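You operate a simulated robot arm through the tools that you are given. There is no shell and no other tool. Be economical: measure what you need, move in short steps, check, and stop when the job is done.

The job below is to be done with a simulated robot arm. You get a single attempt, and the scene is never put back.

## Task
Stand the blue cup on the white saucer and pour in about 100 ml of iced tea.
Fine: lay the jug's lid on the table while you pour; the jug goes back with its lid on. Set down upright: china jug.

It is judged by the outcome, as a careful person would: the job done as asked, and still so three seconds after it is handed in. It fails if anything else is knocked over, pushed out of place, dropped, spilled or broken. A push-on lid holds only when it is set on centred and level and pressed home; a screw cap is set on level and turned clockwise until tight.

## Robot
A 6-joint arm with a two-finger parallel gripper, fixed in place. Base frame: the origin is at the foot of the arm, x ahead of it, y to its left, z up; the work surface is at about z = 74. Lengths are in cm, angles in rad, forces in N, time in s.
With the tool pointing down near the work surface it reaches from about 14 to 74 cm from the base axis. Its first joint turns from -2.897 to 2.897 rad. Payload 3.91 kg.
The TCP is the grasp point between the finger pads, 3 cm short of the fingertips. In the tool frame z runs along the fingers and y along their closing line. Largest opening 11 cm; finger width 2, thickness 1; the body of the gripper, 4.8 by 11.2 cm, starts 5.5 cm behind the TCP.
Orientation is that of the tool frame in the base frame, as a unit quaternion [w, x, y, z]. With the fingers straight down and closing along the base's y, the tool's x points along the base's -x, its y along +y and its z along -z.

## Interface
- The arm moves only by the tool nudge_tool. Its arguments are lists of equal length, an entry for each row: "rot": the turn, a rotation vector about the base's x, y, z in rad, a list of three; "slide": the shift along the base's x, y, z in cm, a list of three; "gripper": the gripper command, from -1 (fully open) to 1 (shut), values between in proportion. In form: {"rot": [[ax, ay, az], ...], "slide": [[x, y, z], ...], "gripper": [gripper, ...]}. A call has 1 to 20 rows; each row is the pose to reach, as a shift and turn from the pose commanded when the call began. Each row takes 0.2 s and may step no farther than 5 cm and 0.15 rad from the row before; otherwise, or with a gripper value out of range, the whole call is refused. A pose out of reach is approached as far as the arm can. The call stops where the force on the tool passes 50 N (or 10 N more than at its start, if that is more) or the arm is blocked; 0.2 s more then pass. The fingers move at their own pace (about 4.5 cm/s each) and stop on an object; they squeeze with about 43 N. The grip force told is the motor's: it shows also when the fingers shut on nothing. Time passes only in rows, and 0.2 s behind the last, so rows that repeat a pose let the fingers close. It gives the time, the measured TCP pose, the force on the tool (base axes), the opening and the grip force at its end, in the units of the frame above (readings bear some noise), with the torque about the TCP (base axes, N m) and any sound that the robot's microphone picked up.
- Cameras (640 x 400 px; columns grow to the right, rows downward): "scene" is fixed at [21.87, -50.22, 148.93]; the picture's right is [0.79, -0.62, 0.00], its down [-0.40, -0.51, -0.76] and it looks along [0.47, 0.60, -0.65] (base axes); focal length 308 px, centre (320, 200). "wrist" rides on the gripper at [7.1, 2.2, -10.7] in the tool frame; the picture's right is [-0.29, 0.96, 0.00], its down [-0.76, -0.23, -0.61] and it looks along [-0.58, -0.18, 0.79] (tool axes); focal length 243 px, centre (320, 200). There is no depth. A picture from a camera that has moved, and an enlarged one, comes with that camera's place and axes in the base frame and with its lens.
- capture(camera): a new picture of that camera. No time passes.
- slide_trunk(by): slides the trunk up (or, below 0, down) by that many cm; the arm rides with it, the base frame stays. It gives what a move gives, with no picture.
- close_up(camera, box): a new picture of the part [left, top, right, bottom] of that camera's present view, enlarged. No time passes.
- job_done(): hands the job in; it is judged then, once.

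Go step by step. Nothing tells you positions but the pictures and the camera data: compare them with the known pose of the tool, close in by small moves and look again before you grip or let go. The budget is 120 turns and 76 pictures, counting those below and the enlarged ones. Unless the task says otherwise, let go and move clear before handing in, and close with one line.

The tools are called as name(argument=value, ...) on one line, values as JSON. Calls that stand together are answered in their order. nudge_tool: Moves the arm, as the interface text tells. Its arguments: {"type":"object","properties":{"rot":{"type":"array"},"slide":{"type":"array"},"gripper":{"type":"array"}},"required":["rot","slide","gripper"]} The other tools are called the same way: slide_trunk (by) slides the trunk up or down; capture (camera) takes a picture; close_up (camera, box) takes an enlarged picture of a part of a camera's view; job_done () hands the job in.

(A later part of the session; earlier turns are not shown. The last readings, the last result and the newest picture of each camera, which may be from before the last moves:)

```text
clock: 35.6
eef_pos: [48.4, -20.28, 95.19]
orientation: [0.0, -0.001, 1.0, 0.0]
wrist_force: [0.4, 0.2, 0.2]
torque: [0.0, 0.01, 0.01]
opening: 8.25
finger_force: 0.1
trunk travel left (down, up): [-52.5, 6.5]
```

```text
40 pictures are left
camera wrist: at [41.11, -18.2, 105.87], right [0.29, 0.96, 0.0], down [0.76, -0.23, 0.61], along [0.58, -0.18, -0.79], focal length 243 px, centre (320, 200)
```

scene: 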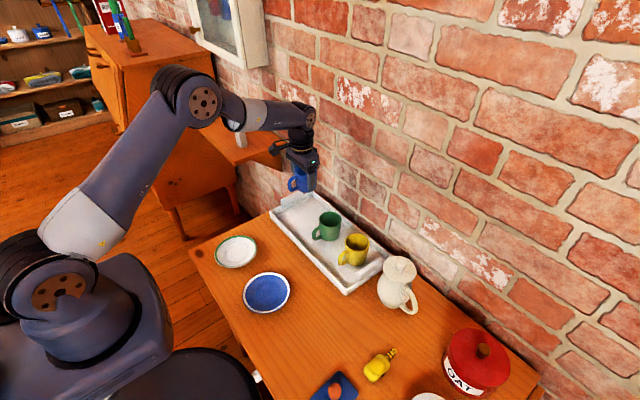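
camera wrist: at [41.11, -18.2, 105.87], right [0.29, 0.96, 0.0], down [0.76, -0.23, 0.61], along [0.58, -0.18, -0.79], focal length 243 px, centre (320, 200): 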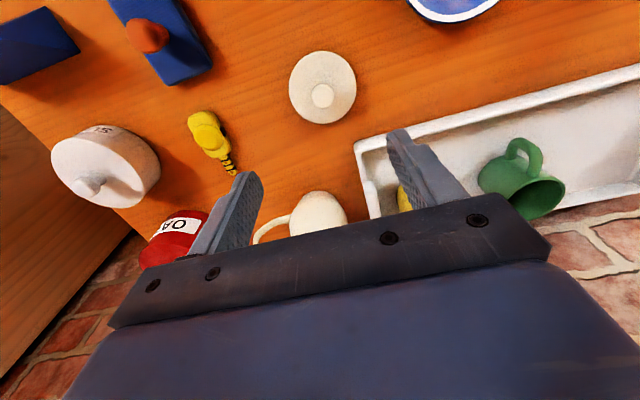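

The lid lies flat on the table at (48, -20). Next I'll go above the jug and turn the gripper 90° so the fingers close along x, clear of handle and spout.

nudge_tool(rot=[[0, 0, 0.14], [0, 0, 0.28], [0, 0, 0.42], [0, 0, 0.56], [0, 0, 0.7], [0, 0, 0.84], [0, 0, 0.98], [0, 0, 1.12], [0, 0, 1.26], [0, 0, 1.4], [0, 0, 1.5], [0, 0, 1.571], [0, 0, 1.571]], slide=[[0, 0, 3], [0, 0, 6], [1.5, -0.5, 7], [3, -1, 7], [5, -1.8, 7], [7, -2.5, 7], [9, -3.2, 7], [11, -3.8, 7], [13, -4.5, 7], [15, -5.2, 7], [16.5, -5.6, 7], [17, -5.8, 7], [17, -5.8, 7]], gripper=[-1, -1, -1, -1, -1, -1, -1, -1, -1, -1, -1, -1, -1])

capture(camera="wrist")

close_up(camera="scene", box=[340, 190, 460, 320])

```text
clock: 38.4
eef_pos: [65.11, -25.92, 102.02]
orientation: [0.0, 0.708, -0.706, 0.0]
wrist_force: [0.2, 0.4, 0.1]
torque: [-0.02, 0.02, 0.01]
opening: 10.97
finger_force: 0.1
trunk travel left (down, up): [-52.5, 6.5]
```

```text
39 pictures are left
camera wrist: at [62.91, -33.0, 112.71], right [-0.96, 0.29, 0.0], down [0.23, 0.76, 0.61], along [0.17, 0.58, -0.79], focal length 243 px, centre (320, 200)
```

wrist: 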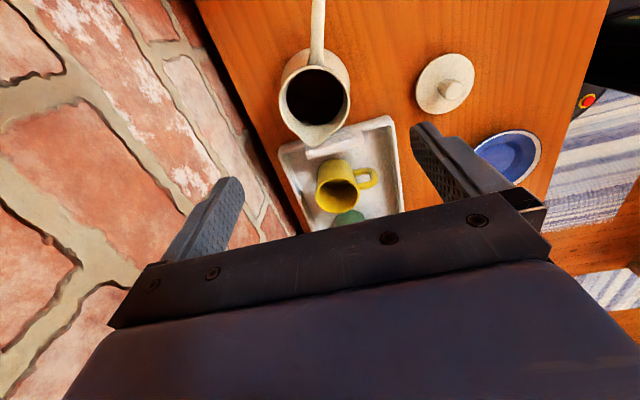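

```text
3.08 times, centred on (400, 255) of scene
camera zoom: at [21.87, -50.22, 148.93], right [0.79, -0.62, 0.0], down [-0.4, -0.51, -0.76], along [0.47, 0.6, -0.65], focal length 948 px, centre (74, 31)
```

zoom: 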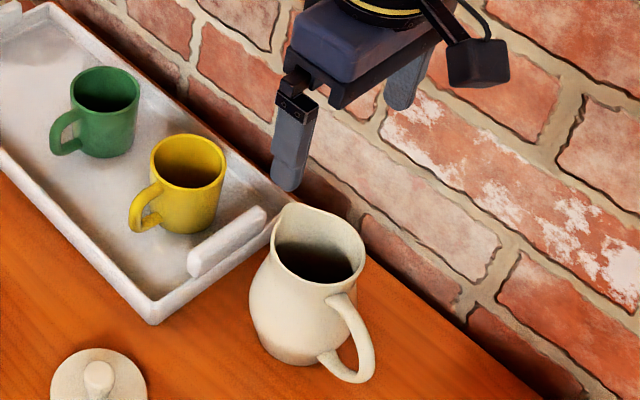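

The jug's spout-handle line is turned about 17° from y, with the spout toward (0.29, 0.96). I'll align the gripper to it and lower to just above the rim for a check.

nudge_tool(rot=[[0, 0, -0.14], [0, 0, -0.28], [0, 0, -0.29], [0, 0, -0.29], [0, 0, -0.29], [0, 0, -0.29]], slide=[[0, 0, -1], [0.1, -0.1, -3], [0.2, -0.3, -6], [0.2, -0.3, -9], [0.2, -0.3, -11], [0.2, -0.3, -11]], gripper=[-1, -1, -1, -1, -1, -1])

capture(camera="wrist")

close_up(camera="scene", box=[350, 210, 450, 320])

```text
clock: 39.8
eef_pos: [65.29, -26.04, 90.96]
orientation: [0.0, -0.597, 0.802, 0.0]
wrist_force: [-0.2, -0.3, 0.0]
torque: [0.02, -0.01, -0.02]
opening: 10.99
finger_force: 0.1
trunk travel left (down, up): [-52.5, 6.5]
```

```text
37 pictures are left
camera wrist: at [61.12, -32.27, 101.6], right [-0.83, 0.55, 0.0], down [0.44, 0.66, 0.61], along [0.33, 0.51, -0.79], focal length 243 px, centre (320, 200)
```

wrist: 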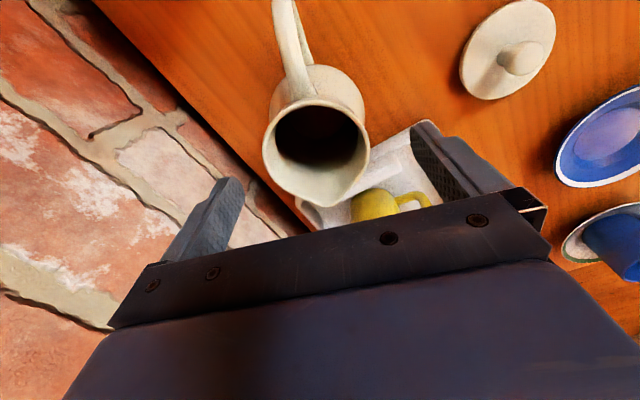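

```text
3.64 times, centred on (400, 265) of scene
camera zoom: at [21.87, -50.22, 148.93], right [0.79, -0.62, 0.0], down [-0.4, -0.51, -0.76], along [0.47, 0.6, -0.65], focal length 1120 px, centre (29, -36)
```

zoom: 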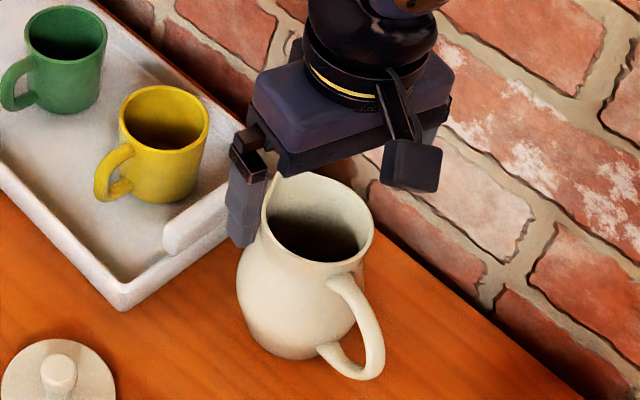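

The jug sits between the open fingers. I'll correct about 0.5 cm toward the handle and lower around the jug, keeping the hand above the rim.

nudge_tool(rot=[[0, 0, 0], [0, 0, 0], [0, 0, 0], [0, 0, 0], [0, 0, 0], [0, 0, 0]], slide=[[-0.2, -0.5, -0.5], [-0.2, -0.5, -2], [-0.2, -0.5, -4], [-0.2, -0.5, -6], [-0.2, -0.5, -7.5], [-0.2, -0.5, -8.3]], gripper=[-1, -1, -1, -1, -1, -1])

capture(camera="wrist")

close_up(camera="scene", box=[360, 220, 440, 320])

```text
clock: 41.2
eef_pos: [65.11, -26.53, 82.72]
orientation: [0.0, -0.598, 0.801, 0.001]
wrist_force: [-0.8, -0.2, 0.3]
torque: [0.0, 0.0, -0.02]
opening: 10.99
finger_force: 0.1
trunk travel left (down, up): [-52.5, 6.5]
```

```text
35 pictures are left
camera wrist: at [60.91, -32.82, 93.41], right [-0.83, 0.55, 0.0], down [0.44, 0.66, 0.61], along [0.33, 0.51, -0.79], focal length 243 px, centre (320, 200)
```

wrist: 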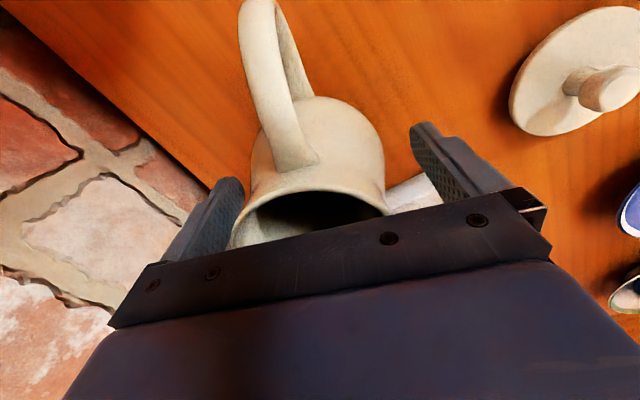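

```text
4.00 times, centred on (400, 270) of scene
camera zoom: at [21.87, -50.22, 148.93], right [0.79, -0.62, 0.0], down [-0.4, -0.51, -0.76], along [0.47, 0.6, -0.65], focal length 1232 px, centre (0, -80)
```

zoom: 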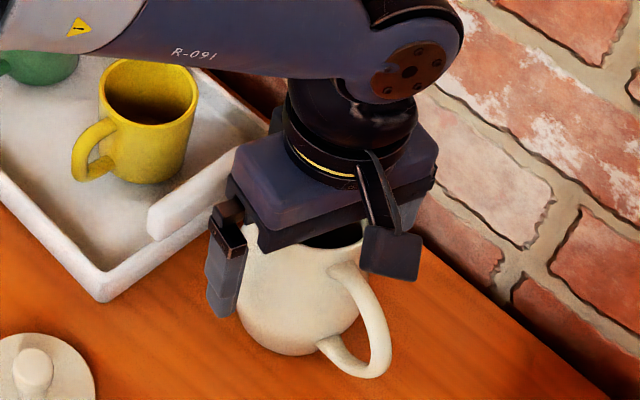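

The hand is aligned with the handle line and clear of the rim. Closing slowly on the belly.

nudge_tool(rot=[[0, 0, 0], [0, 0, 0], [0, 0, 0], [0, 0, 0], [0, 0, 0], [0, 0, 0], [0, 0, 0]], slide=[[0, 0, 0], [0, 0, 0], [0, 0, 0], [0, 0, 0], [0, 0, 0], [0, 0, 0], [0, 0, 0]], gripper=[-0.8, -0.7, -0.6, -0.5, -0.4, 1, 1])

close_up(camera="scene", box=[360, 220, 440, 320])

```text
clock: 42.8
eef_pos: [65.11, -26.58, 82.85]
orientation: [0.0, -0.599, 0.801, 0.0]
wrist_force: [2.7, -0.1, 2.7]
torque: [-0.01, -0.13, 0.02]
opening: 8.5
finger_force: 42.8
trunk travel left (down, up): [-52.5, 6.5]
```

```text
4.00 times, centred on (400, 270) of scene
camera zoom: at [21.87, -50.22, 148.93], right [0.79, -0.62, 0.0], down [-0.4, -0.51, -0.76], along [0.47, 0.6, -0.65], focal length 1232 px, centre (0, -80)
```

zoom: 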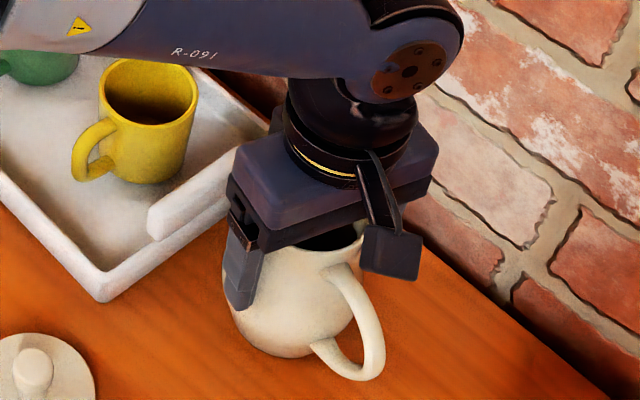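

Gripped at 8.5 cm; the jug shifted about 0.3 cm toward -x, which I'll undo on return. Lifting slowly.

nudge_tool(rot=[[0, 0, 0], [0, 0, 0], [0, 0, 0], [0, 0, 0], [0, 0, 0], [0, 0, 0], [0, 0, 0], [0, 0, 0]], slide=[[0, 0, 0.2], [0, 0, 0.5], [0, 0, 1], [0, 0, 1.7], [0, 0, 2.5], [0, 0, 3.2], [0, 0, 3.6], [0, 0, 3.6]], gripper=[1, 1, 1, 1, 1, 1, 1, 1])

close_up(camera="scene", box=[360, 200, 440, 320])

```text
clock: 44.6
eef_pos: [65.11, -26.67, 86.38]
orientation: [0.001, -0.597, 0.802, 0.0]
wrist_force: [-0.1, -0.1, -4.8]
torque: [-0.03, 0.0, -0.01]
opening: 8.51
finger_force: 42.6
trunk travel left (down, up): [-52.5, 6.5]
```

```text
3.33 times, centred on (400, 260) of scene
camera zoom: at [21.87, -50.22, 148.93], right [0.79, -0.62, 0.0], down [-0.4, -0.51, -0.76], along [0.47, 0.6, -0.65], focal length 1027 px, centre (53, 0)
```

zoom: 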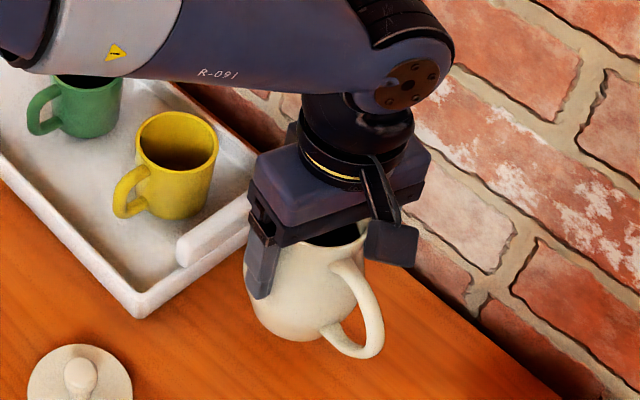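

The full jug weighs about 4.8 N and hangs level. I'll raise it and carry it gently toward the cup.

nudge_tool(rot=[[0, 0, 0], [0, 0, 0], [0, 0, 0], [0, 0, 0], [0, 0, 0], [0, 0, 0], [0, 0, 0], [0, 0, 0], [0, 0, 0], [0, 0, 0], [0, 0, 0], [0, 0, 0], [0, 0, 0], [0, 0, 0], [0, 0, 0], [0, 0, 0], [0, 0, 0], [0, 0, 0], [0, 0, 0], [0, 0, 0]], slide=[[0, 0, 0.6], [0, 0, 1.8], [0, 0, 3.4], [0, 0, 5.2], [-0.2, 0.2, 6.8], [-0.7, 0.8, 8], [-1.5, 1.8, 8.6], [-2.6, 3.1, 9], [-3.8, 4.5, 9], [-5.1, 6, 9], [-6.4, 7.5, 9], [-7.7, 9, 9], [-9, 10.6, 9], [-10.3, 12.1, 9], [-11.6, 13.7, 9], [-12.9, 15.2, 9], [-14.1, 16.6, 9], [-15.1, 17.8, 9], [-15.8, 18.6, 9], [-16, 18.9, 9]], gripper=[1, 1, 1, 1, 1, 1, 1, 1, 1, 1, 1, 1, 1, 1, 1, 1, 1, 1, 1, 1])

nudge_tool(rot=[[0, 0, 0], [0, 0, 0], [0, 0, 0], [0, 0, 0], [0, 0, 0], [0, 0, 0], [0, 0, 0], [0, 0, 0], [0, 0, 0], [0, 0, 0], [0, 0, 0], [0, 0, 0], [0, 0, 0]], slide=[[-0.3, 0.4, 0], [-0.9, 1.1, 0], [-1.8, 2.1, 0], [-3, 3.5, 0], [-4.3, 5, 0], [-5.6, 6.6, 0], [-6.9, 8.2, 0], [-8.2, 9.7, 0], [-9.5, 11.2, 0], [-10.7, 12.6, 0], [-11.7, 13.8, 0], [-12.4, 14.6, 0], [-12.6, 14.9, 0]], gripper=[1, 1, 1, 1, 1, 1, 1, 1, 1, 1, 1, 1, 1])

capture(camera="scene")

capture(camera="wrist")

```text
clock: 48.8
eef_pos: [49.16, -7.73, 95.28]
orientation: [0.0, -0.599, 0.801, 0.0]
wrist_force: [0.8, -0.6, -4.7]
torque: [-0.03, 0.03, -0.03]
opening: 8.48
finger_force: 42.5
trunk travel left (down, up): [-52.5, 6.5]
```

```text
clock: 51.6
eef_pos: [36.5, 7.23, 95.28]
orientation: [0.0, -0.598, 0.801, 0.0]
wrist_force: [-0.1, -0.4, -5.5]
torque: [0.0, -0.01, -0.02]
opening: 8.49
finger_force: 42.8
trunk travel left (down, up): [-52.5, 6.5]
```

```text
31 pictures are left
```

scene: 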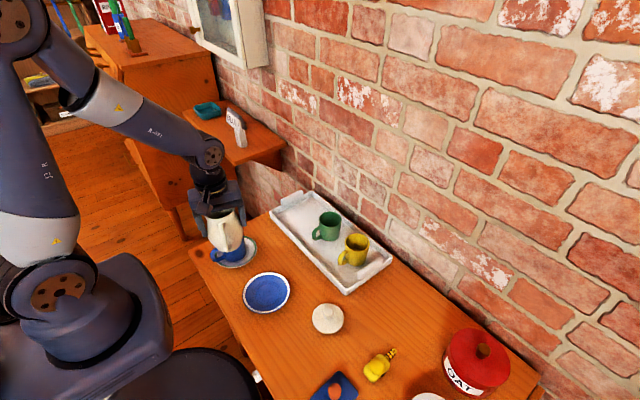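

```text
30 pictures are left
camera wrist: at [32.3, 1.03, 105.94], right [-0.83, 0.55, 0.0], down [0.44, 0.66, 0.61], along [0.33, 0.51, -0.79], focal length 243 px, centre (320, 200)
```

wrist: 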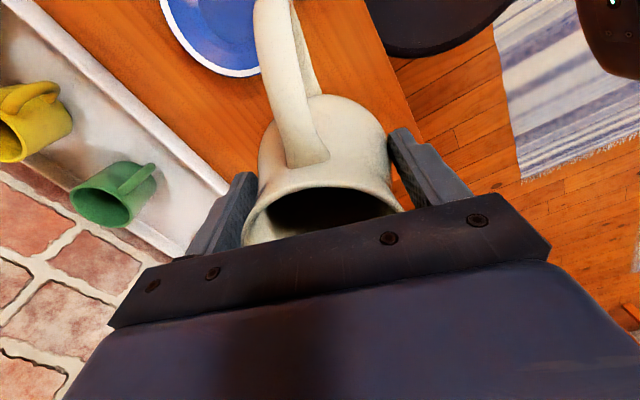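

The jug is above and just short of the cup. I'll tilt it to 0.45 rad toward the spout and check that it follows the fingers.

nudge_tool(rot=[[-0.048, 0.0145, 0], [-0.144, 0.0434, 0], [-0.24, 0.0723, 0]], slide=[[0, 0, 0], [0, 0, 0], [0, 0, 0]], gripper=[1, 1, 1])

nudge_tool(rot=[[-0.096, 0.029, 0], [-0.191, 0.058, 0], [-0.191, 0.058, 0]], slide=[[0, 0, 0], [0, 0, 0], [0, 0, 0]], gripper=[1, 1, 1])

close_up(camera="scene", box=[180, 160, 280, 280])

capture(camera="wrist")

```text
clock: 52.4
eef_pos: [36.44, 7.22, 95.37]
orientation: [-0.101, -0.593, 0.796, -0.074]
wrist_force: [0.1, 0.9, -3.9]
torque: [0.03, 0.02, 0.01]
opening: 8.49
finger_force: 43.1
trunk travel left (down, up): [-52.5, 6.5]
```

```text
clock: 53.2
eef_pos: [36.51, 7.07, 95.42]
orientation: [-0.18, -0.583, 0.781, -0.133]
wrist_force: [-0.1, 0.0, -4.4]
torque: [0.06, 0.0, 0.01]
opening: 8.46
finger_force: 43.3
trunk travel left (down, up): [-52.5, 6.5]
```

```text
3.33 times, centred on (230, 220) of scene
camera zoom: at [21.87, -50.22, 148.93], right [0.79, -0.62, 0.0], down [-0.4, -0.51, -0.76], along [0.47, 0.6, -0.65], focal length 1027 px, centre (620, 133)
```

zoom: 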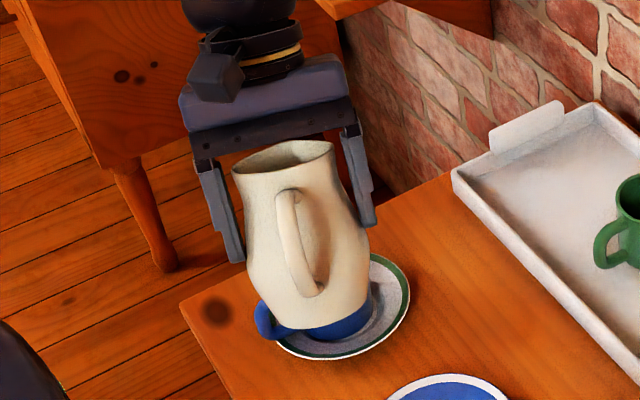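

```text
28 pictures are left
camera wrist: at [33.86, 6.11, 108.02], right [-0.84, 0.52, -0.13], down [0.49, 0.84, 0.22], along [0.22, 0.12, -0.97], focal length 243 px, centre (320, 200)
```

wrist: 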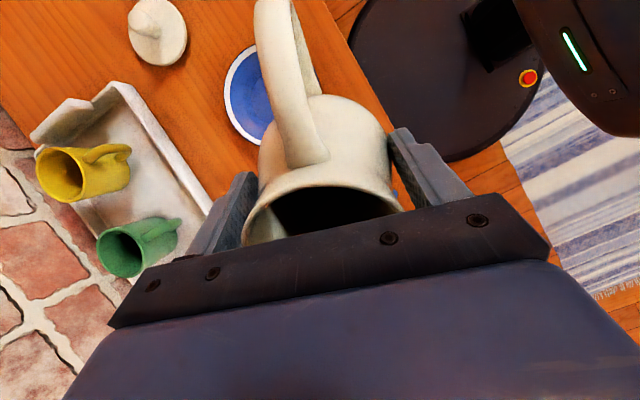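

The jug follows the fingers. I'll look closely at the spout's direction before going further.

close_up(camera="scene", box=[205, 190, 265, 260])

close_up(camera="wrist", box=[220, 60, 440, 260])

```text
5.71 times, centred on (235, 225) of scene
camera zoom: at [21.87, -50.22, 148.93], right [0.79, -0.62, 0.0], down [-0.4, -0.51, -0.76], along [0.47, 0.6, -0.65], focal length 1760 px, centre (806, 57)
```

zoom: 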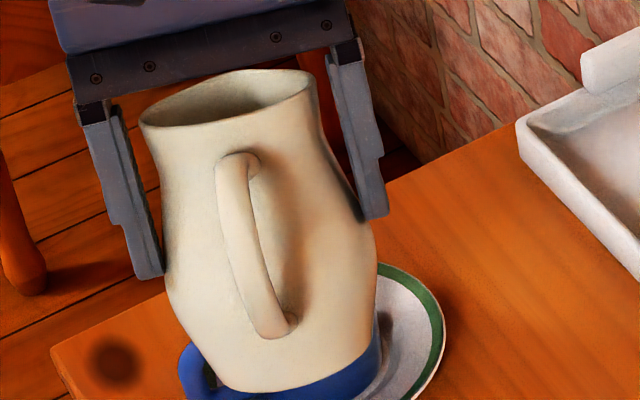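

```text
2.00 times, centred on (330, 160) of wrist
camera zoom: at [33.86, 6.11, 108.02], right [-0.84, 0.52, -0.13], down [0.49, 0.84, 0.22], along [0.22, 0.12, -0.97], focal length 485 px, centre (300, 280)
```

zoom: 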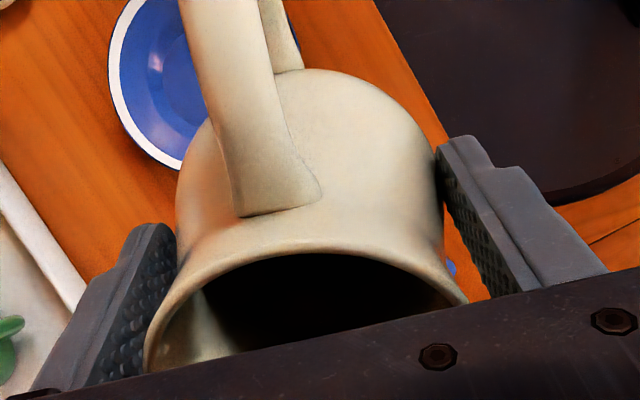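

The handle is opposite the pour direction, so the spout faces the cup. I'll tilt to 0.75 rad while lowering to bring the lip a few cm above the cup.

nudge_tool(rot=[[0, 0, 0], [0, 0, 0], [0, 0, 0], [-0.048, 0.0145, 0], [-0.096, 0.029, 0], [-0.144, 0.0434, 0], [-0.191, 0.058, 0], [-0.239, 0.072, 0], [-0.287, 0.087, 0], [-0.287, 0.087, 0]], slide=[[0, 0, -0.5], [0, 0, -1.5], [0, 0, -2.5], [0, 0, -3.5], [0, 0, -4.5], [0, 0, -5.5], [0, 0, -6.4], [0, 0, -7], [0, 0, -7.2], [0, 0, -7.2]], gripper=[1, 1, 1, 1, 1, 1, 1, 1, 1, 1])

close_up(camera="scene", box=[190, 190, 280, 280])

capture(camera="wrist")

```text
clock: 55.4
eef_pos: [36.43, 7.12, 88.24]
orientation: [-0.294, -0.556, 0.746, -0.218]
wrist_force: [0.4, -0.7, -4.0]
torque: [0.1, -0.04, 0.0]
opening: 8.5
finger_force: 42.6
trunk travel left (down, up): [-52.5, 6.5]
```

```text
4.44 times, centred on (235, 235) of scene
camera zoom: at [21.87, -50.22, 148.93], right [0.79, -0.62, 0.0], down [-0.4, -0.51, -0.76], along [0.47, 0.6, -0.65], focal length 1369 px, centre (698, 44)
```

zoom: 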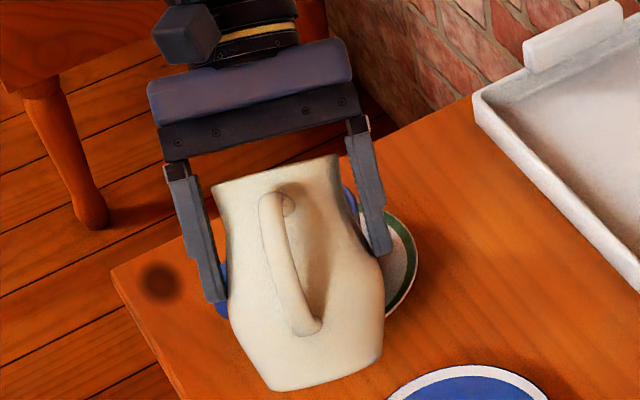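

```text
24 pictures are left
camera wrist: at [34.92, 9.79, 100.77], right [-0.86, 0.48, -0.2], down [0.5, 0.86, -0.07], along [0.13, -0.16, -0.98], focal length 243 px, centre (320, 200)
```

wrist: 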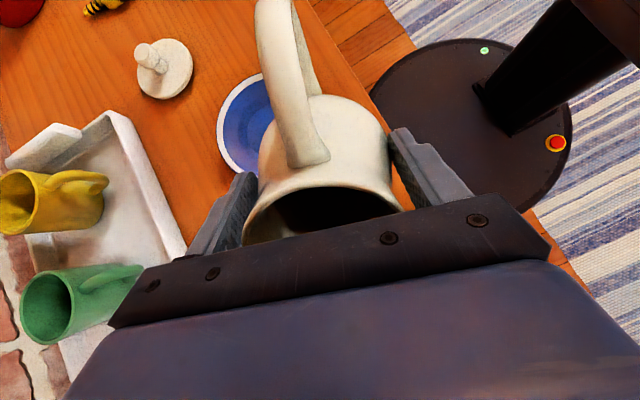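

Geometry check: the cup is nearer (38.8, 13.3), so I'll shift +0.5, +0.4, lower 1.4 cm and tilt in small steps while watching the weight.

nudge_tool(rot=[[0, 0, 0], [0, 0, 0], [-0.048, 0.0145, 0], [-0.096, 0.029, 0], [-0.096, 0.029, 0]], slide=[[0.3, 0.2, -0.5], [0.5, 0.4, -1.2], [0.5, 0.4, -1.4], [0.5, 0.4, -1.4], [0.5, 0.4, -1.4]], gripper=[1, 1, 1, 1, 1])

nudge_tool(rot=[[-0.048, 0.0145, 0], [-0.096, 0.029, 0], [-0.096, 0.029, 0]], slide=[[0, 0, 0], [0, 0, 0], [0, 0, 0]], gripper=[1, 1, 1])

```text
clock: 56.6
eef_pos: [37.19, 7.56, 86.76]
orientation: [-0.332, -0.545, 0.73, -0.245]
wrist_force: [-0.2, 1.2, -4.7]
torque: [0.13, -0.05, 0.02]
opening: 8.48
finger_force: 43.6
trunk travel left (down, up): [-52.5, 6.5]
```

```text
clock: 57.4
eef_pos: [37.0, 7.53, 86.84]
orientation: [-0.368, -0.532, 0.712, -0.273]
wrist_force: [-0.3, -1.0, -5.3]
torque: [0.1, -0.01, -0.03]
opening: 8.46
finger_force: 43.2
trunk travel left (down, up): [-52.5, 6.5]
```

No pouring yet at 0.95 rad. Continuing in small tilt steps.

nudge_tool(rot=[[-0.048, 0.0145, 0], [-0.096, 0.029, 0], [-0.096, 0.029, 0]], slide=[[0, 0, 0], [0, 0, 0], [0, 0, 0]], gripper=[1, 1, 1])

```text
clock: 58.2
eef_pos: [37.06, 7.59, 86.81]
orientation: [-0.403, -0.518, 0.693, -0.299]
wrist_force: [0.1, -0.6, -4.4]
torque: [0.13, -0.08, -0.02]
opening: 8.51
finger_force: 42.9
trunk travel left (down, up): [-52.5, 6.5]
```

nudge_tool(rot=[[-0.048, 0.0145, 0], [-0.096, 0.029, 0], [-0.096, 0.029, 0]], slide=[[0, 0, 0], [0.05, 0.15, 0.2], [0.05, 0.15, 0.2]], gripper=[1, 1, 1])

close_up(camera="scene", box=[190, 200, 280, 280])

```text
clock: 59.0
eef_pos: [37.14, 7.6, 86.92]
orientation: [-0.439, -0.501, 0.672, -0.324]
wrist_force: [-0.9, 0.7, -4.9]
torque: [0.15, -0.05, 0.02]
opening: 8.43
finger_force: 43.0
trunk travel left (down, up): [-52.5, 6.5]
```

```text
5.00 times, centred on (235, 240) of scene
camera zoom: at [21.87, -50.22, 148.93], right [0.79, -0.62, 0.0], down [-0.4, -0.51, -0.76], along [0.47, 0.6, -0.65], focal length 1540 px, centre (745, 0)
```

zoom: 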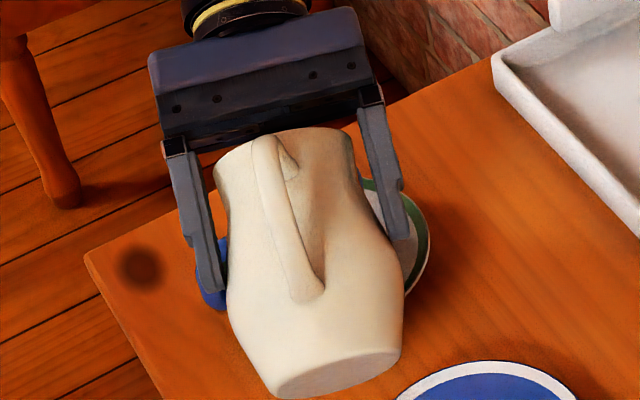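

No flow at 1.15 rad. I'll go on with finer steps.

nudge_tool(rot=[[-0.03, 0.009, 0], [-0.06, 0.018, 0], [-0.06, 0.018, 0]], slide=[[0, 0, 0], [0.05, 0.1, 0.15], [0.05, 0.1, 0.15]], gripper=[1, 1, 1])

```text
clock: 59.8
eef_pos: [37.05, 7.85, 87.07]
orientation: [-0.459, -0.491, 0.658, -0.339]
wrist_force: [0.2, 0.5, -2.9]
torque: [0.15, -0.03, -0.01]
opening: 8.44
finger_force: 43.2
trunk travel left (down, up): [-52.5, 6.5]
```

The weight reading dropped, so tea may be flowing. I'll tilt back at once and measure.

nudge_tool(rot=[[0.12, -0.036, 0], [0.24, -0.072, 0], [0.24, -0.072, 0]], slide=[[0, 0, 0], [0, 0, 0], [0, 0, 0]], gripper=[1, 1, 1])

nudge_tool(rot=[[0, 0, 0], [0, 0, 0]], slide=[[0, 0, 0], [0, 0, 0]], gripper=[1, 1])

nudge_tool(rot=[[0, 0, 0]], slide=[[0, 0, 0]], gripper=[1])

nudge_tool(rot=[[0, 0, 0]], slide=[[0, 0, 0]], gripper=[1])

```text
clock: 60.6
eef_pos: [37.06, 7.9, 87.16]
orientation: [-0.372, -0.53, 0.711, -0.275]
wrist_force: [0.1, 1.2, -3.5]
torque: [0.11, -0.05, -0.01]
opening: 8.47
finger_force: 43.8
trunk travel left (down, up): [-52.5, 6.5]
```

```text
clock: 61.2
eef_pos: [37.11, 7.7, 87.11]
orientation: [-0.373, -0.53, 0.71, -0.276]
wrist_force: [-0.5, 0.1, -4.1]
torque: [0.1, 0.01, 0.0]
opening: 8.46
finger_force: 42.4
trunk travel left (down, up): [-52.5, 6.5]
```

```text
clock: 61.6
eef_pos: [37.18, 7.88, 87.18]
orientation: [-0.373, -0.53, 0.71, -0.276]
wrist_force: [0.0, -0.4, -3.0]
torque: [0.11, -0.04, 0.0]
opening: 8.44
finger_force: 43.5
trunk travel left (down, up): [-52.5, 6.5]
```

```text
clock: 62.0
eef_pos: [37.05, 7.76, 87.16]
orientation: [-0.373, -0.53, 0.71, -0.275]
wrist_force: [-0.7, -0.1, -4.3]
torque: [0.08, -0.04, 0.0]
opening: 8.43
finger_force: 42.9
trunk travel left (down, up): [-52.5, 6.5]
```

On average the jug is about 0.9 N lighter, so roughly 90 ml has gone out. I'll right the jug, move it aside and look into the cup.

nudge_tool(rot=[[0.096, -0.029, 0], [0.22, -0.066, 0], [0.345, -0.104, 0], [0.469, -0.142, 0], [0.593, -0.179, 0], [0.718, -0.217, 0], [0.823, -0.2485, 0], [0.909, -0.2745, 0], [0.919, -0.2775, 0], [0.919, -0.2775, 0]], slide=[[0, 0, 0.3], [0, 0, 1], [0, 0, 2], [0, 0, 3], [0, 0, 4.2], [0, 0, 5.4], [0, 0, 6.6], [0, 0, 7.6], [0, 0, 8], [0, 0, 8]], gripper=[1, 1, 1, 1, 1, 1, 1, 1, 1, 1])

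nudge_tool(rot=[[0, 0, 0], [0, 0, 0], [0, 0, 0], [0, 0, 0], [0, 0, 0], [0, 0, 0], [0, 0, 0], [0, 0, 0], [0, 0, 0], [0, 0, 0]], slide=[[0.4, -0.3, 0.2], [1.2, -0.8, 0.5], [2.5, -1.5, 0.8], [4, -2.4, 1], [5.8, -3.4, 1], [7.6, -4.5, 1], [9.4, -5.5, 1], [10.8, -6.4, 1], [11.7, -6.9, 1], [12, -7, 1]], gripper=[1, 1, 1, 1, 1, 1, 1, 1, 1, 1])

close_up(camera="scene", box=[200, 220, 272, 280])

```text
clock: 64.2
eef_pos: [37.16, 7.85, 95.05]
orientation: [-0.001, -0.598, 0.802, -0.001]
wrist_force: [0.1, -0.1, -4.1]
torque: [-0.06, 0.01, 0.01]
opening: 8.41
finger_force: 42.6
trunk travel left (down, up): [-52.5, 6.5]
```

```text
clock: 66.4
eef_pos: [49.04, 0.75, 96.1]
orientation: [-0.002, -0.598, 0.801, 0.0]
wrist_force: [0.4, 0.1, -5.3]
torque: [-0.03, -0.01, 0.02]
opening: 8.4
finger_force: 42.8
trunk travel left (down, up): [-52.5, 6.5]
```

```text
6.67 times, centred on (236, 250) of scene
camera zoom: at [21.87, -50.22, 148.93], right [0.79, -0.62, 0.0], down [-0.4, -0.51, -0.76], along [0.47, 0.6, -0.65], focal length 2054 px, centre (880, -133)
```

zoom: 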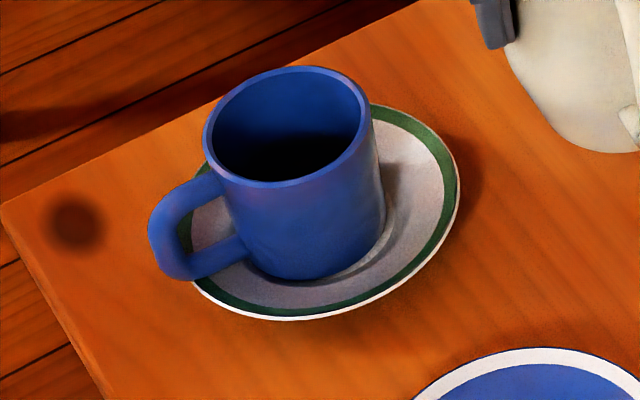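

close_up(camera="scene", box=[220, 226, 245, 252])

nudge_tool(rot=[[0, 0, 0]], slide=[[0, 0, 0]], gripper=[1])

nudge_tool(rot=[[0, 0, 0]], slide=[[0, 0, 0]], gripper=[1])

nudge_tool(rot=[[0, 0, 0]], slide=[[0, 0, 0]], gripper=[1])

nudge_tool(rot=[[0, 0, 0]], slide=[[0, 0, 0]], gripper=[1])

nudge_tool(rot=[[0, 0, 0]], slide=[[0, 0, 0]], gripper=[1])

nudge_tool(rot=[[0, 0, 0]], slide=[[0, 0, 0]], gripper=[1])

```text
15.38 times, centred on (232, 239) of scene
camera zoom: at [21.87, -50.22, 148.93], right [0.79, -0.62, 0.0], down [-0.4, -0.51, -0.76], along [0.47, 0.6, -0.65], focal length 4740 px, centre (1666, -400)
```

zoom: 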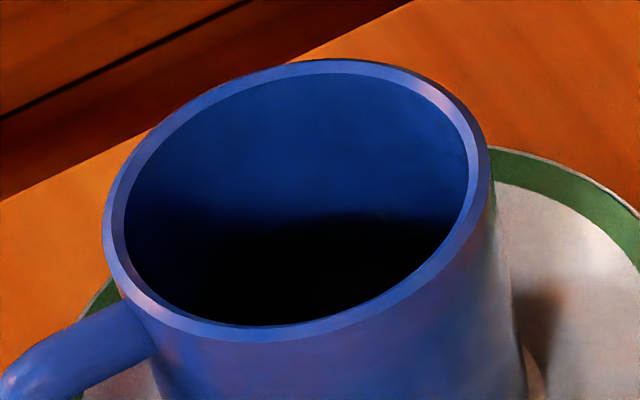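

```text
clock: 66.8
eef_pos: [49.14, 0.66, 96.09]
orientation: [-0.002, -0.598, 0.801, -0.001]
wrist_force: [-0.9, -0.2, -3.4]
torque: [0.01, 0.0, -0.02]
opening: 8.41
finger_force: 43.2
trunk travel left (down, up): [-52.5, 6.5]
```

```text
clock: 67.2
eef_pos: [49.02, 0.71, 96.14]
orientation: [-0.002, -0.598, 0.801, -0.001]
wrist_force: [0.1, 0.3, -4.0]
torque: [-0.05, 0.02, -0.02]
opening: 8.4
finger_force: 43.3
trunk travel left (down, up): [-52.5, 6.5]
```

```text
clock: 67.6
eef_pos: [48.94, 0.75, 96.12]
orientation: [-0.002, -0.598, 0.801, -0.001]
wrist_force: [0.8, 0.0, -3.9]
torque: [-0.02, 0.03, 0.05]
opening: 8.39
finger_force: 42.9
trunk travel left (down, up): [-52.5, 6.5]
```

```text
clock: 68.0
eef_pos: [49.02, 0.78, 96.13]
orientation: [-0.001, -0.598, 0.802, -0.001]
wrist_force: [0.2, 0.2, -4.7]
torque: [-0.01, 0.01, 0.03]
opening: 8.4
finger_force: 42.6
trunk travel left (down, up): [-52.5, 6.5]
```

```text
clock: 68.4
eef_pos: [49.06, 0.77, 96.09]
orientation: [-0.002, -0.598, 0.801, -0.002]
wrist_force: [1.0, -0.4, -4.3]
torque: [-0.05, -0.03, 0.0]
opening: 8.41
finger_force: 42.7
trunk travel left (down, up): [-52.5, 6.5]
```

```text
clock: 68.8
eef_pos: [49.03, 0.71, 95.92]
orientation: [-0.002, -0.598, 0.801, -0.001]
wrist_force: [-0.4, -0.1, -3.3]
torque: [-0.01, -0.01, -0.01]
opening: 8.41
finger_force: 42.6
trunk travel left (down, up): [-52.5, 6.5]
```

The averages suggest about 70 ml, and the dark edge in the cup suggests about 85 ml. I'll move so the wrist camera looks steeply into the cup to confirm the level.

nudge_tool(rot=[[0, 0, 0], [0, 0, 0], [0, 0, 0], [0, 0, 0], [0, 0, 0], [0, 0, 0], [0, 0, 0], [0, 0, 0], [0, 0, 0], [0, 0, 0]], slide=[[0, 0.5, 0], [0, 1.5, 0], [0, 3, 0], [0, 4.9, 0], [0.1, 6.8, 0], [0.2, 8.7, 0], [0.3, 10.6, 0], [0.4, 12.2, 0], [0.4, 13.2, 0], [0.4, 13.5, 0]], gripper=[1, 1, 1, 1, 1, 1, 1, 1, 1, 1])

close_up(camera="wrist", box=[340, 0, 500, 120])

```text
clock: 71.0
eef_pos: [49.57, 14.32, 96.27]
orientation: [-0.001, -0.598, 0.802, -0.001]
wrist_force: [0.5, 0.0, -4.6]
torque: [-0.06, -0.01, 0.02]
opening: 8.4
finger_force: 43.2
trunk travel left (down, up): [-52.5, 6.5]
```

```text
3.33 times, centred on (420, 60) of wrist
camera zoom: at [45.32, 8.11, 106.83], right [-0.83, 0.55, 0.0], down [0.44, 0.66, 0.6], along [0.33, 0.5, -0.8], focal length 809 px, centre (-13, 667)
```

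zoom: 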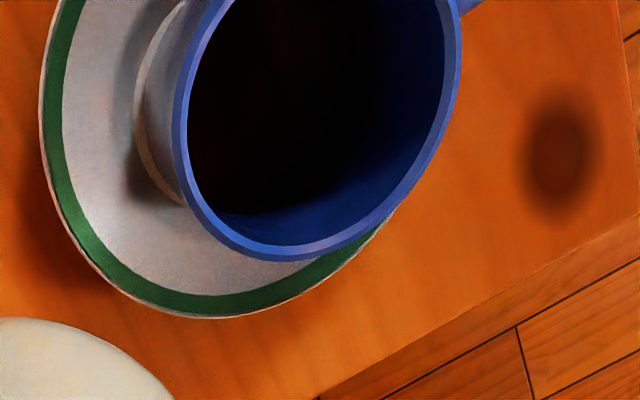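

close_up(camera="wrist", box=[384, 0, 460, 64])

```text
6.25 times, centred on (422, 32) of wrist
camera zoom: at [45.32, 8.11, 106.83], right [-0.83, 0.55, 0.0], down [0.44, 0.66, 0.6], along [0.33, 0.5, -0.8], focal length 1516 px, centre (-318, 1250)
```

zoom: 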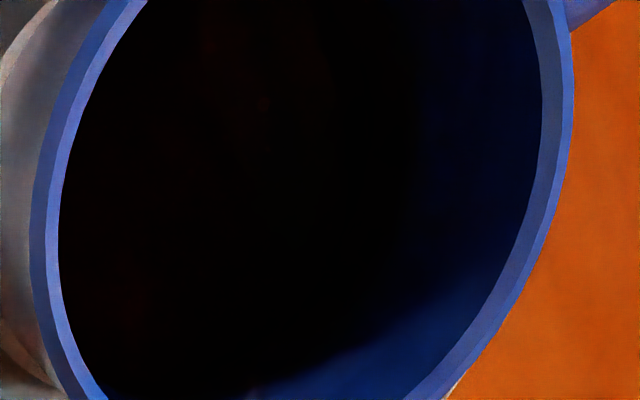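

There's a dark reddish tea surface about 4 cm below the rim, which with the weights gives about 65–70 ml. I'll return over the cup and pour a little more with the same tilt, briefly.

nudge_tool(rot=[[0, 0, 0], [0, 0, 0], [0, 0, 0], [0, 0, 0], [0, 0, 0], [0, 0, 0], [0, 0, 0], [0, 0, 0], [0, 0, 0], [0, 0, 0]], slide=[[-0.4, -0.2, 0], [-1.3, -0.7, 0], [-2.8, -1.5, 0], [-4.5, -2.4, 0], [-6.3, -3.3, 0], [-8.1, -4.2, 0], [-9.8, -5.1, 0], [-11.2, -5.8, 0], [-12.1, -6.3, 0], [-12.4, -6.5, 0]], gripper=[1, 1, 1, 1, 1, 1, 1, 1, 1, 1])

nudge_tool(rot=[[-0.115, 0.035, 0], [-0.23, 0.069, 0], [-0.345, 0.104, 0], [-0.459, 0.139, 0], [-0.574, 0.173, 0], [-0.689, 0.208, 0], [-0.804, 0.243, 0], [-0.919, 0.277, 0], [-1.034, 0.312, 0], [-1.101, 0.332, 0], [-1.163, 0.351, 0], [-1.163, 0.351, 0], [-1.163, 0.351, 0], [-1.034, 0.312, 0], [-0.919, 0.277, 0], [-0.919, 0.277, 0]], slide=[[0, 0, -1], [0, 0, -2], [0, 0, -3], [0, 0, -4], [0, 0, -5], [0, 0, -6], [0, 0, -7], [0, 0, -8], [0, 0, -8.8], [0, 0, -9], [0, 0, -9], [0, 0, -9], [0, 0, -9], [0, 0, -9], [0, 0, -9], [0, 0, -9]], gripper=[1, 1, 1, 1, 1, 1, 1, 1, 1, 1, 1, 1, 1, 1, 1, 1])

nudge_tool(rot=[[0.115, -0.035, 0], [0.23, -0.069, 0], [0.345, -0.104, 0], [0.459, -0.139, 0], [0.574, -0.173, 0], [0.689, -0.208, 0], [0.804, -0.243, 0], [0.919, -0.277, 0], [0.919, -0.277, 0]], slide=[[0, 0, 0.5], [0, 0, 1.5], [0, 0, 2.7], [0, 0, 4], [0, 0, 5.2], [0, 0, 6.5], [0, 0, 8], [0, 0, 8.8], [0, 0, 9]], gripper=[1, 1, 1, 1, 1, 1, 1, 1, 1])

nudge_tool(rot=[[0, 0, 0], [0, 0, 0], [0, 0, 0], [0, 0, 0], [0, 0, 0], [0, 0, 0], [0, 0, 0], [0, 0, 0], [0, 0, 0], [0, 0, 0]], slide=[[0.4, -0.3, 0.2], [1.2, -0.8, 0.5], [2.5, -1.5, 0.8], [4, -2.4, 1], [5.8, -3.4, 1], [7.6, -4.5, 1], [9.4, -5.5, 1], [10.8, -6.4, 1], [11.7, -6.9, 1], [12, -7, 1]], gripper=[1, 1, 1, 1, 1, 1, 1, 1, 1, 1])

close_up(camera="scene", box=[220, 226, 245, 252])

```text
clock: 73.2
eef_pos: [37.05, 7.95, 96.03]
orientation: [-0.002, -0.598, 0.802, -0.001]
wrist_force: [0.1, -0.2, -3.9]
torque: [0.01, 0.01, -0.01]
opening: 8.39
finger_force: 43.5
trunk travel left (down, up): [-52.5, 6.5]
```

```text
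clock: 76.6
eef_pos: [37.11, 7.78, 87.22]
orientation: [-0.372, -0.53, 0.71, -0.275]
wrist_force: [-0.5, -0.1, -3.9]
torque: [0.08, -0.06, 0.01]
opening: 8.36
finger_force: 43.1
trunk travel left (down, up): [-52.5, 6.5]
```

```text
clock: 78.6
eef_pos: [37.02, 7.85, 96.18]
orientation: [-0.001, -0.599, 0.801, -0.001]
wrist_force: [0.3, 0.4, -4.9]
torque: [-0.04, -0.01, 0.0]
opening: 8.35
finger_force: 42.8
trunk travel left (down, up): [-52.5, 6.5]
```

```text
clock: 80.8
eef_pos: [49.11, 0.8, 97.19]
orientation: [-0.002, -0.599, 0.801, -0.001]
wrist_force: [0.1, 0.5, -4.3]
torque: [0.0, 0.05, 0.02]
opening: 8.34
finger_force: 43.1
trunk travel left (down, up): [-52.5, 6.5]
```

```text
15.38 times, centred on (232, 239) of scene
camera zoom: at [21.87, -50.22, 148.93], right [0.79, -0.62, 0.0], down [-0.4, -0.51, -0.76], along [0.47, 0.6, -0.65], focal length 4740 px, centre (1666, -400)
```

zoom: 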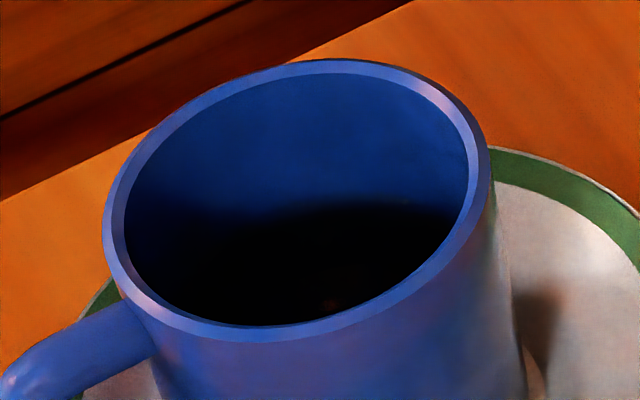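

The surface has risen by about 0.4 cm, so the cup holds about 80–85 ml. One more brief pour at a slightly larger tilt should bring about 20 ml.

nudge_tool(rot=[[0, 0, 0], [0, 0, 0], [0, 0, 0], [0, 0, 0], [0, 0, 0], [0, 0, 0], [0, 0, 0], [0, 0, 0], [0, 0, 0], [0, 0, 0]], slide=[[-0.4, 0.3, 0], [-1.2, 0.8, 0], [-2.5, 1.5, -0.2], [-4, 2.4, -0.5], [-5.8, 3.4, -0.8], [-7.6, 4.5, -1], [-9.4, 5.6, -1], [-10.8, 6.5, -1], [-11.7, 7.1, -1], [-12, 7.2, -1]], gripper=[1, 1, 1, 1, 1, 1, 1, 1, 1, 1])

nudge_tool(rot=[[-0.115, 0.035, 0], [-0.23, 0.069, 0], [-0.345, 0.104, 0], [-0.459, 0.139, 0], [-0.574, 0.173, 0], [-0.689, 0.208, 0], [-0.804, 0.243, 0], [-0.919, 0.277, 0], [-1.034, 0.312, 0], [-1.13, 0.341, 0], [-1.225, 0.37, 0], [-1.225, 0.37, 0], [-1.225, 0.37, 0], [-1.1, 0.332, 0], [-0.975, 0.294, 0], [-0.919, 0.277, 0], [-0.919, 0.277, 0]], slide=[[0, 0, -1], [0, 0, -2], [0, 0, -3], [0, 0, -4], [0, 0, -5], [0, 0, -6], [0, 0, -7], [0, 0, -8], [0, 0, -8.8], [0, 0, -9], [0, 0.1, -8.8], [0, 0.1, -8.8], [0, 0.1, -8.8], [0, 0, -9], [0, 0, -9], [0, 0, -9], [0, 0, -9]], gripper=[1, 1, 1, 1, 1, 1, 1, 1, 1, 1, 1, 1, 1, 1, 1, 1, 1])

nudge_tool(rot=[[0.115, -0.035, 0], [0.23, -0.069, 0], [0.345, -0.104, 0], [0.459, -0.139, 0], [0.574, -0.173, 0], [0.689, -0.208, 0], [0.804, -0.243, 0], [0.919, -0.277, 0], [0.919, -0.277, 0]], slide=[[0, 0, 0.5], [0, 0, 1.5], [0, 0, 2.7], [0, 0, 4], [0, 0, 5.2], [0, 0, 6.5], [0, 0, 8], [0, 0, 8.8], [0, 0, 9]], gripper=[1, 1, 1, 1, 1, 1, 1, 1, 1])

nudge_tool(rot=[[0, 0, 0], [0, 0, 0], [0, 0, 0], [0, 0, 0], [0, 0, 0], [0, 0, 0], [0, 0, 0], [0, 0, 0], [0, 0, 0], [0, 0, 0]], slide=[[0.4, -0.3, 0.2], [1.2, -0.8, 0.5], [2.5, -1.5, 0.8], [4, -2.4, 1], [5.8, -3.4, 1], [7.6, -4.5, 1], [9.4, -5.5, 1], [10.8, -6.4, 1], [11.7, -6.9, 1], [12, -7, 1]], gripper=[1, 1, 1, 1, 1, 1, 1, 1, 1, 1])

close_up(camera="scene", box=[220, 226, 245, 252])

```text
clock: 83.0
eef_pos: [37.09, 8.08, 96.06]
orientation: [-0.002, -0.599, 0.801, -0.001]
wrist_force: [0.4, -0.9, -4.5]
torque: [-0.02, 0.02, 0.01]
opening: 8.34
finger_force: 42.9
trunk travel left (down, up): [-52.5, 6.5]
```

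```text
clock: 86.6
eef_pos: [37.13, 7.99, 87.13]
orientation: [-0.372, -0.531, 0.71, -0.275]
wrist_force: [0.4, 0.0, -2.7]
torque: [0.07, -0.05, -0.03]
opening: 8.32
finger_force: 43.1
trunk travel left (down, up): [-52.5, 6.5]
```

```text
clock: 88.6
eef_pos: [36.99, 8.04, 96.24]
orientation: [-0.001, -0.598, 0.802, 0.0]
wrist_force: [-0.3, 0.4, -3.1]
torque: [0.0, -0.03, 0.0]
opening: 8.3
finger_force: 42.7
trunk travel left (down, up): [-52.5, 6.5]
```

```text
clock: 90.8
eef_pos: [48.99, 0.96, 97.15]
orientation: [-0.001, -0.598, 0.802, -0.001]
wrist_force: [-0.1, -0.8, -3.9]
torque: [-0.02, 0.02, -0.02]
opening: 8.28
finger_force: 42.3
trunk travel left (down, up): [-52.5, 6.5]
```

```text
15.38 times, centred on (232, 239) of scene
camera zoom: at [21.87, -50.22, 148.93], right [0.79, -0.62, 0.0], down [-0.4, -0.51, -0.76], along [0.47, 0.6, -0.65], focal length 4740 px, centre (1666, -400)
```

zoom: 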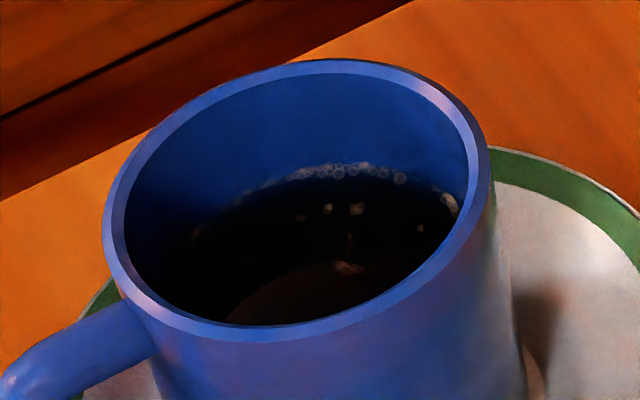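

The tea surface is now clearly visible about 2.6 cm below the rim, which is close to 100 ml. I'll carry the jug back slowly to its place.

nudge_tool(rot=[[0, 0, 0], [0, 0, 0], [0, 0, 0], [0, 0, 0], [0, 0, 0], [0, 0, 0], [0, 0, 0], [0, 0, 0], [0, 0, 0], [0, 0, 0], [0, 0, 0], [0, 0, 0], [0, 0, 0], [0, 0, 0], [0, 0, 0], [0, 0, 0], [0, 0, 0], [0, 0, 0], [0, 0, 0], [0, 0, 0]], slide=[[0.2, -0.4, 0], [0.7, -1.2, 0], [1.5, -2.5, 0], [2.5, -4.2, 0], [3.5, -5.9, 0], [4.5, -7.6, 0], [5.5, -9.3, 0], [6.5, -11, 0], [7.5, -12.7, 0], [8.5, -14.4, 0], [9.5, -16.1, 0], [10.5, -17.8, 0], [11.5, -19.5, 0], [12.5, -21.2, 0], [13.5, -22.9, 0], [14.4, -24.4, 0], [15.2, -25.7, 0], [15.9, -26.8, 0], [16.2, -27.4, 0], [16.3, -27.6, 0]], gripper=[1, 1, 1, 1, 1, 1, 1, 1, 1, 1, 1, 1, 1, 1, 1, 1, 1, 1, 1, 1])

nudge_tool(rot=[[0, 0, 0], [0, 0, 0], [0, 0, 0], [0, 0, 0], [0, 0, 0], [0, 0, 0], [0, 0, 0], [0, 0, 0], [0, 0, 0], [0, 0, 0]], slide=[[0, 0, -0.5], [0, 0, -1.5], [0, 0, -3], [0, 0, -4.7], [0, 0, -6.4], [0, 0, -8.1], [0, 0, -9.6], [0, 0, -10.7], [0, 0, -11.4], [0, 0, -11.6]], gripper=[1, 1, 1, 1, 1, 1, 1, 1, 1, 1])

close_up(camera="scene", box=[360, 220, 440, 320])

```text
clock: 95.0
eef_pos: [65.4, -26.61, 97.18]
orientation: [-0.002, -0.598, 0.801, -0.001]
wrist_force: [0.6, -0.1, -3.9]
torque: [-0.05, 0.02, -0.02]
opening: 8.27
finger_force: 42.8
trunk travel left (down, up): [-52.5, 6.5]
```

```text
clock: 97.2
eef_pos: [65.41, -26.65, 85.44]
orientation: [-0.001, -0.598, 0.801, -0.001]
wrist_force: [0.6, 0.7, -3.9]
torque: [-0.01, 0.03, -0.02]
opening: 8.26
finger_force: 43.0
trunk travel left (down, up): [-52.5, 6.5]
```

```text
4.00 times, centred on (400, 270) of scene
camera zoom: at [21.87, -50.22, 148.93], right [0.79, -0.62, 0.0], down [-0.4, -0.51, -0.76], along [0.47, 0.6, -0.65], focal length 1232 px, centre (0, -80)
```

zoom: 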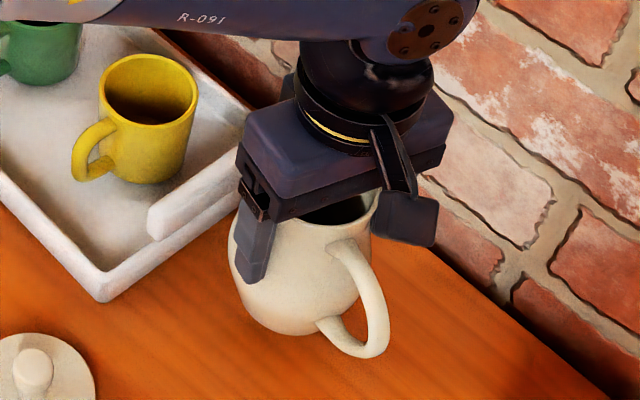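

The jug is right above its original spot. I'll lower in small steps to contact.

nudge_tool(rot=[[0, 0, 0], [0, 0, 0], [0, 0, 0], [0, 0, 0]], slide=[[0, 0, -0.4], [0, 0, -0.9], [0, 0, -1.3], [0, 0, -1.5]], gripper=[1, 1, 1, 1])

nudge_tool(rot=[[0, 0, 0], [0, 0, 0]], slide=[[0, 0, -0.15], [0, 0, -0.25]], gripper=[1, 1])

```text
clock: 98.2
eef_pos: [65.44, -26.52, 83.94]
orientation: [-0.003, -0.598, 0.801, 0.0]
wrist_force: [0.5, 0.8, -4.1]
torque: [0.0, -0.01, -0.01]
opening: 8.26
finger_force: 43.0
trunk travel left (down, up): [-52.5, 6.5]
```

```text
clock: 98.8
eef_pos: [65.48, -26.57, 83.65]
orientation: [-0.001, -0.598, 0.801, -0.001]
wrist_force: [-0.7, -0.4, -3.1]
torque: [-0.04, 0.01, 0.0]
opening: 8.27
finger_force: 42.8
trunk travel left (down, up): [-52.5, 6.5]
```

nudge_tool(rot=[[0, 0, 0], [0, 0, 0]], slide=[[0, 0, -0.15], [0, 0, -0.25]], gripper=[1, 1])

nudge_tool(rot=[[0, 0, 0], [0, 0, 0]], slide=[[0, 0, -0.1], [0, 0, -0.2]], gripper=[1, 1])

```text
clock: 99.4
eef_pos: [65.44, -26.59, 83.48]
orientation: [-0.002, -0.599, 0.801, -0.001]
wrist_force: [-0.3, -0.2, -4.4]
torque: [-0.04, -0.05, 0.01]
opening: 8.26
finger_force: 43.2
trunk travel left (down, up): [-52.5, 6.5]
```

```text
clock: 100.0
eef_pos: [65.36, -26.64, 83.27]
orientation: [0.0, -0.598, 0.802, -0.001]
wrist_force: [0.5, -0.6, 2.1]
torque: [-0.01, 0.18, -0.02]
opening: 8.27
finger_force: 42.8
trunk travel left (down, up): [-52.5, 6.5]
```

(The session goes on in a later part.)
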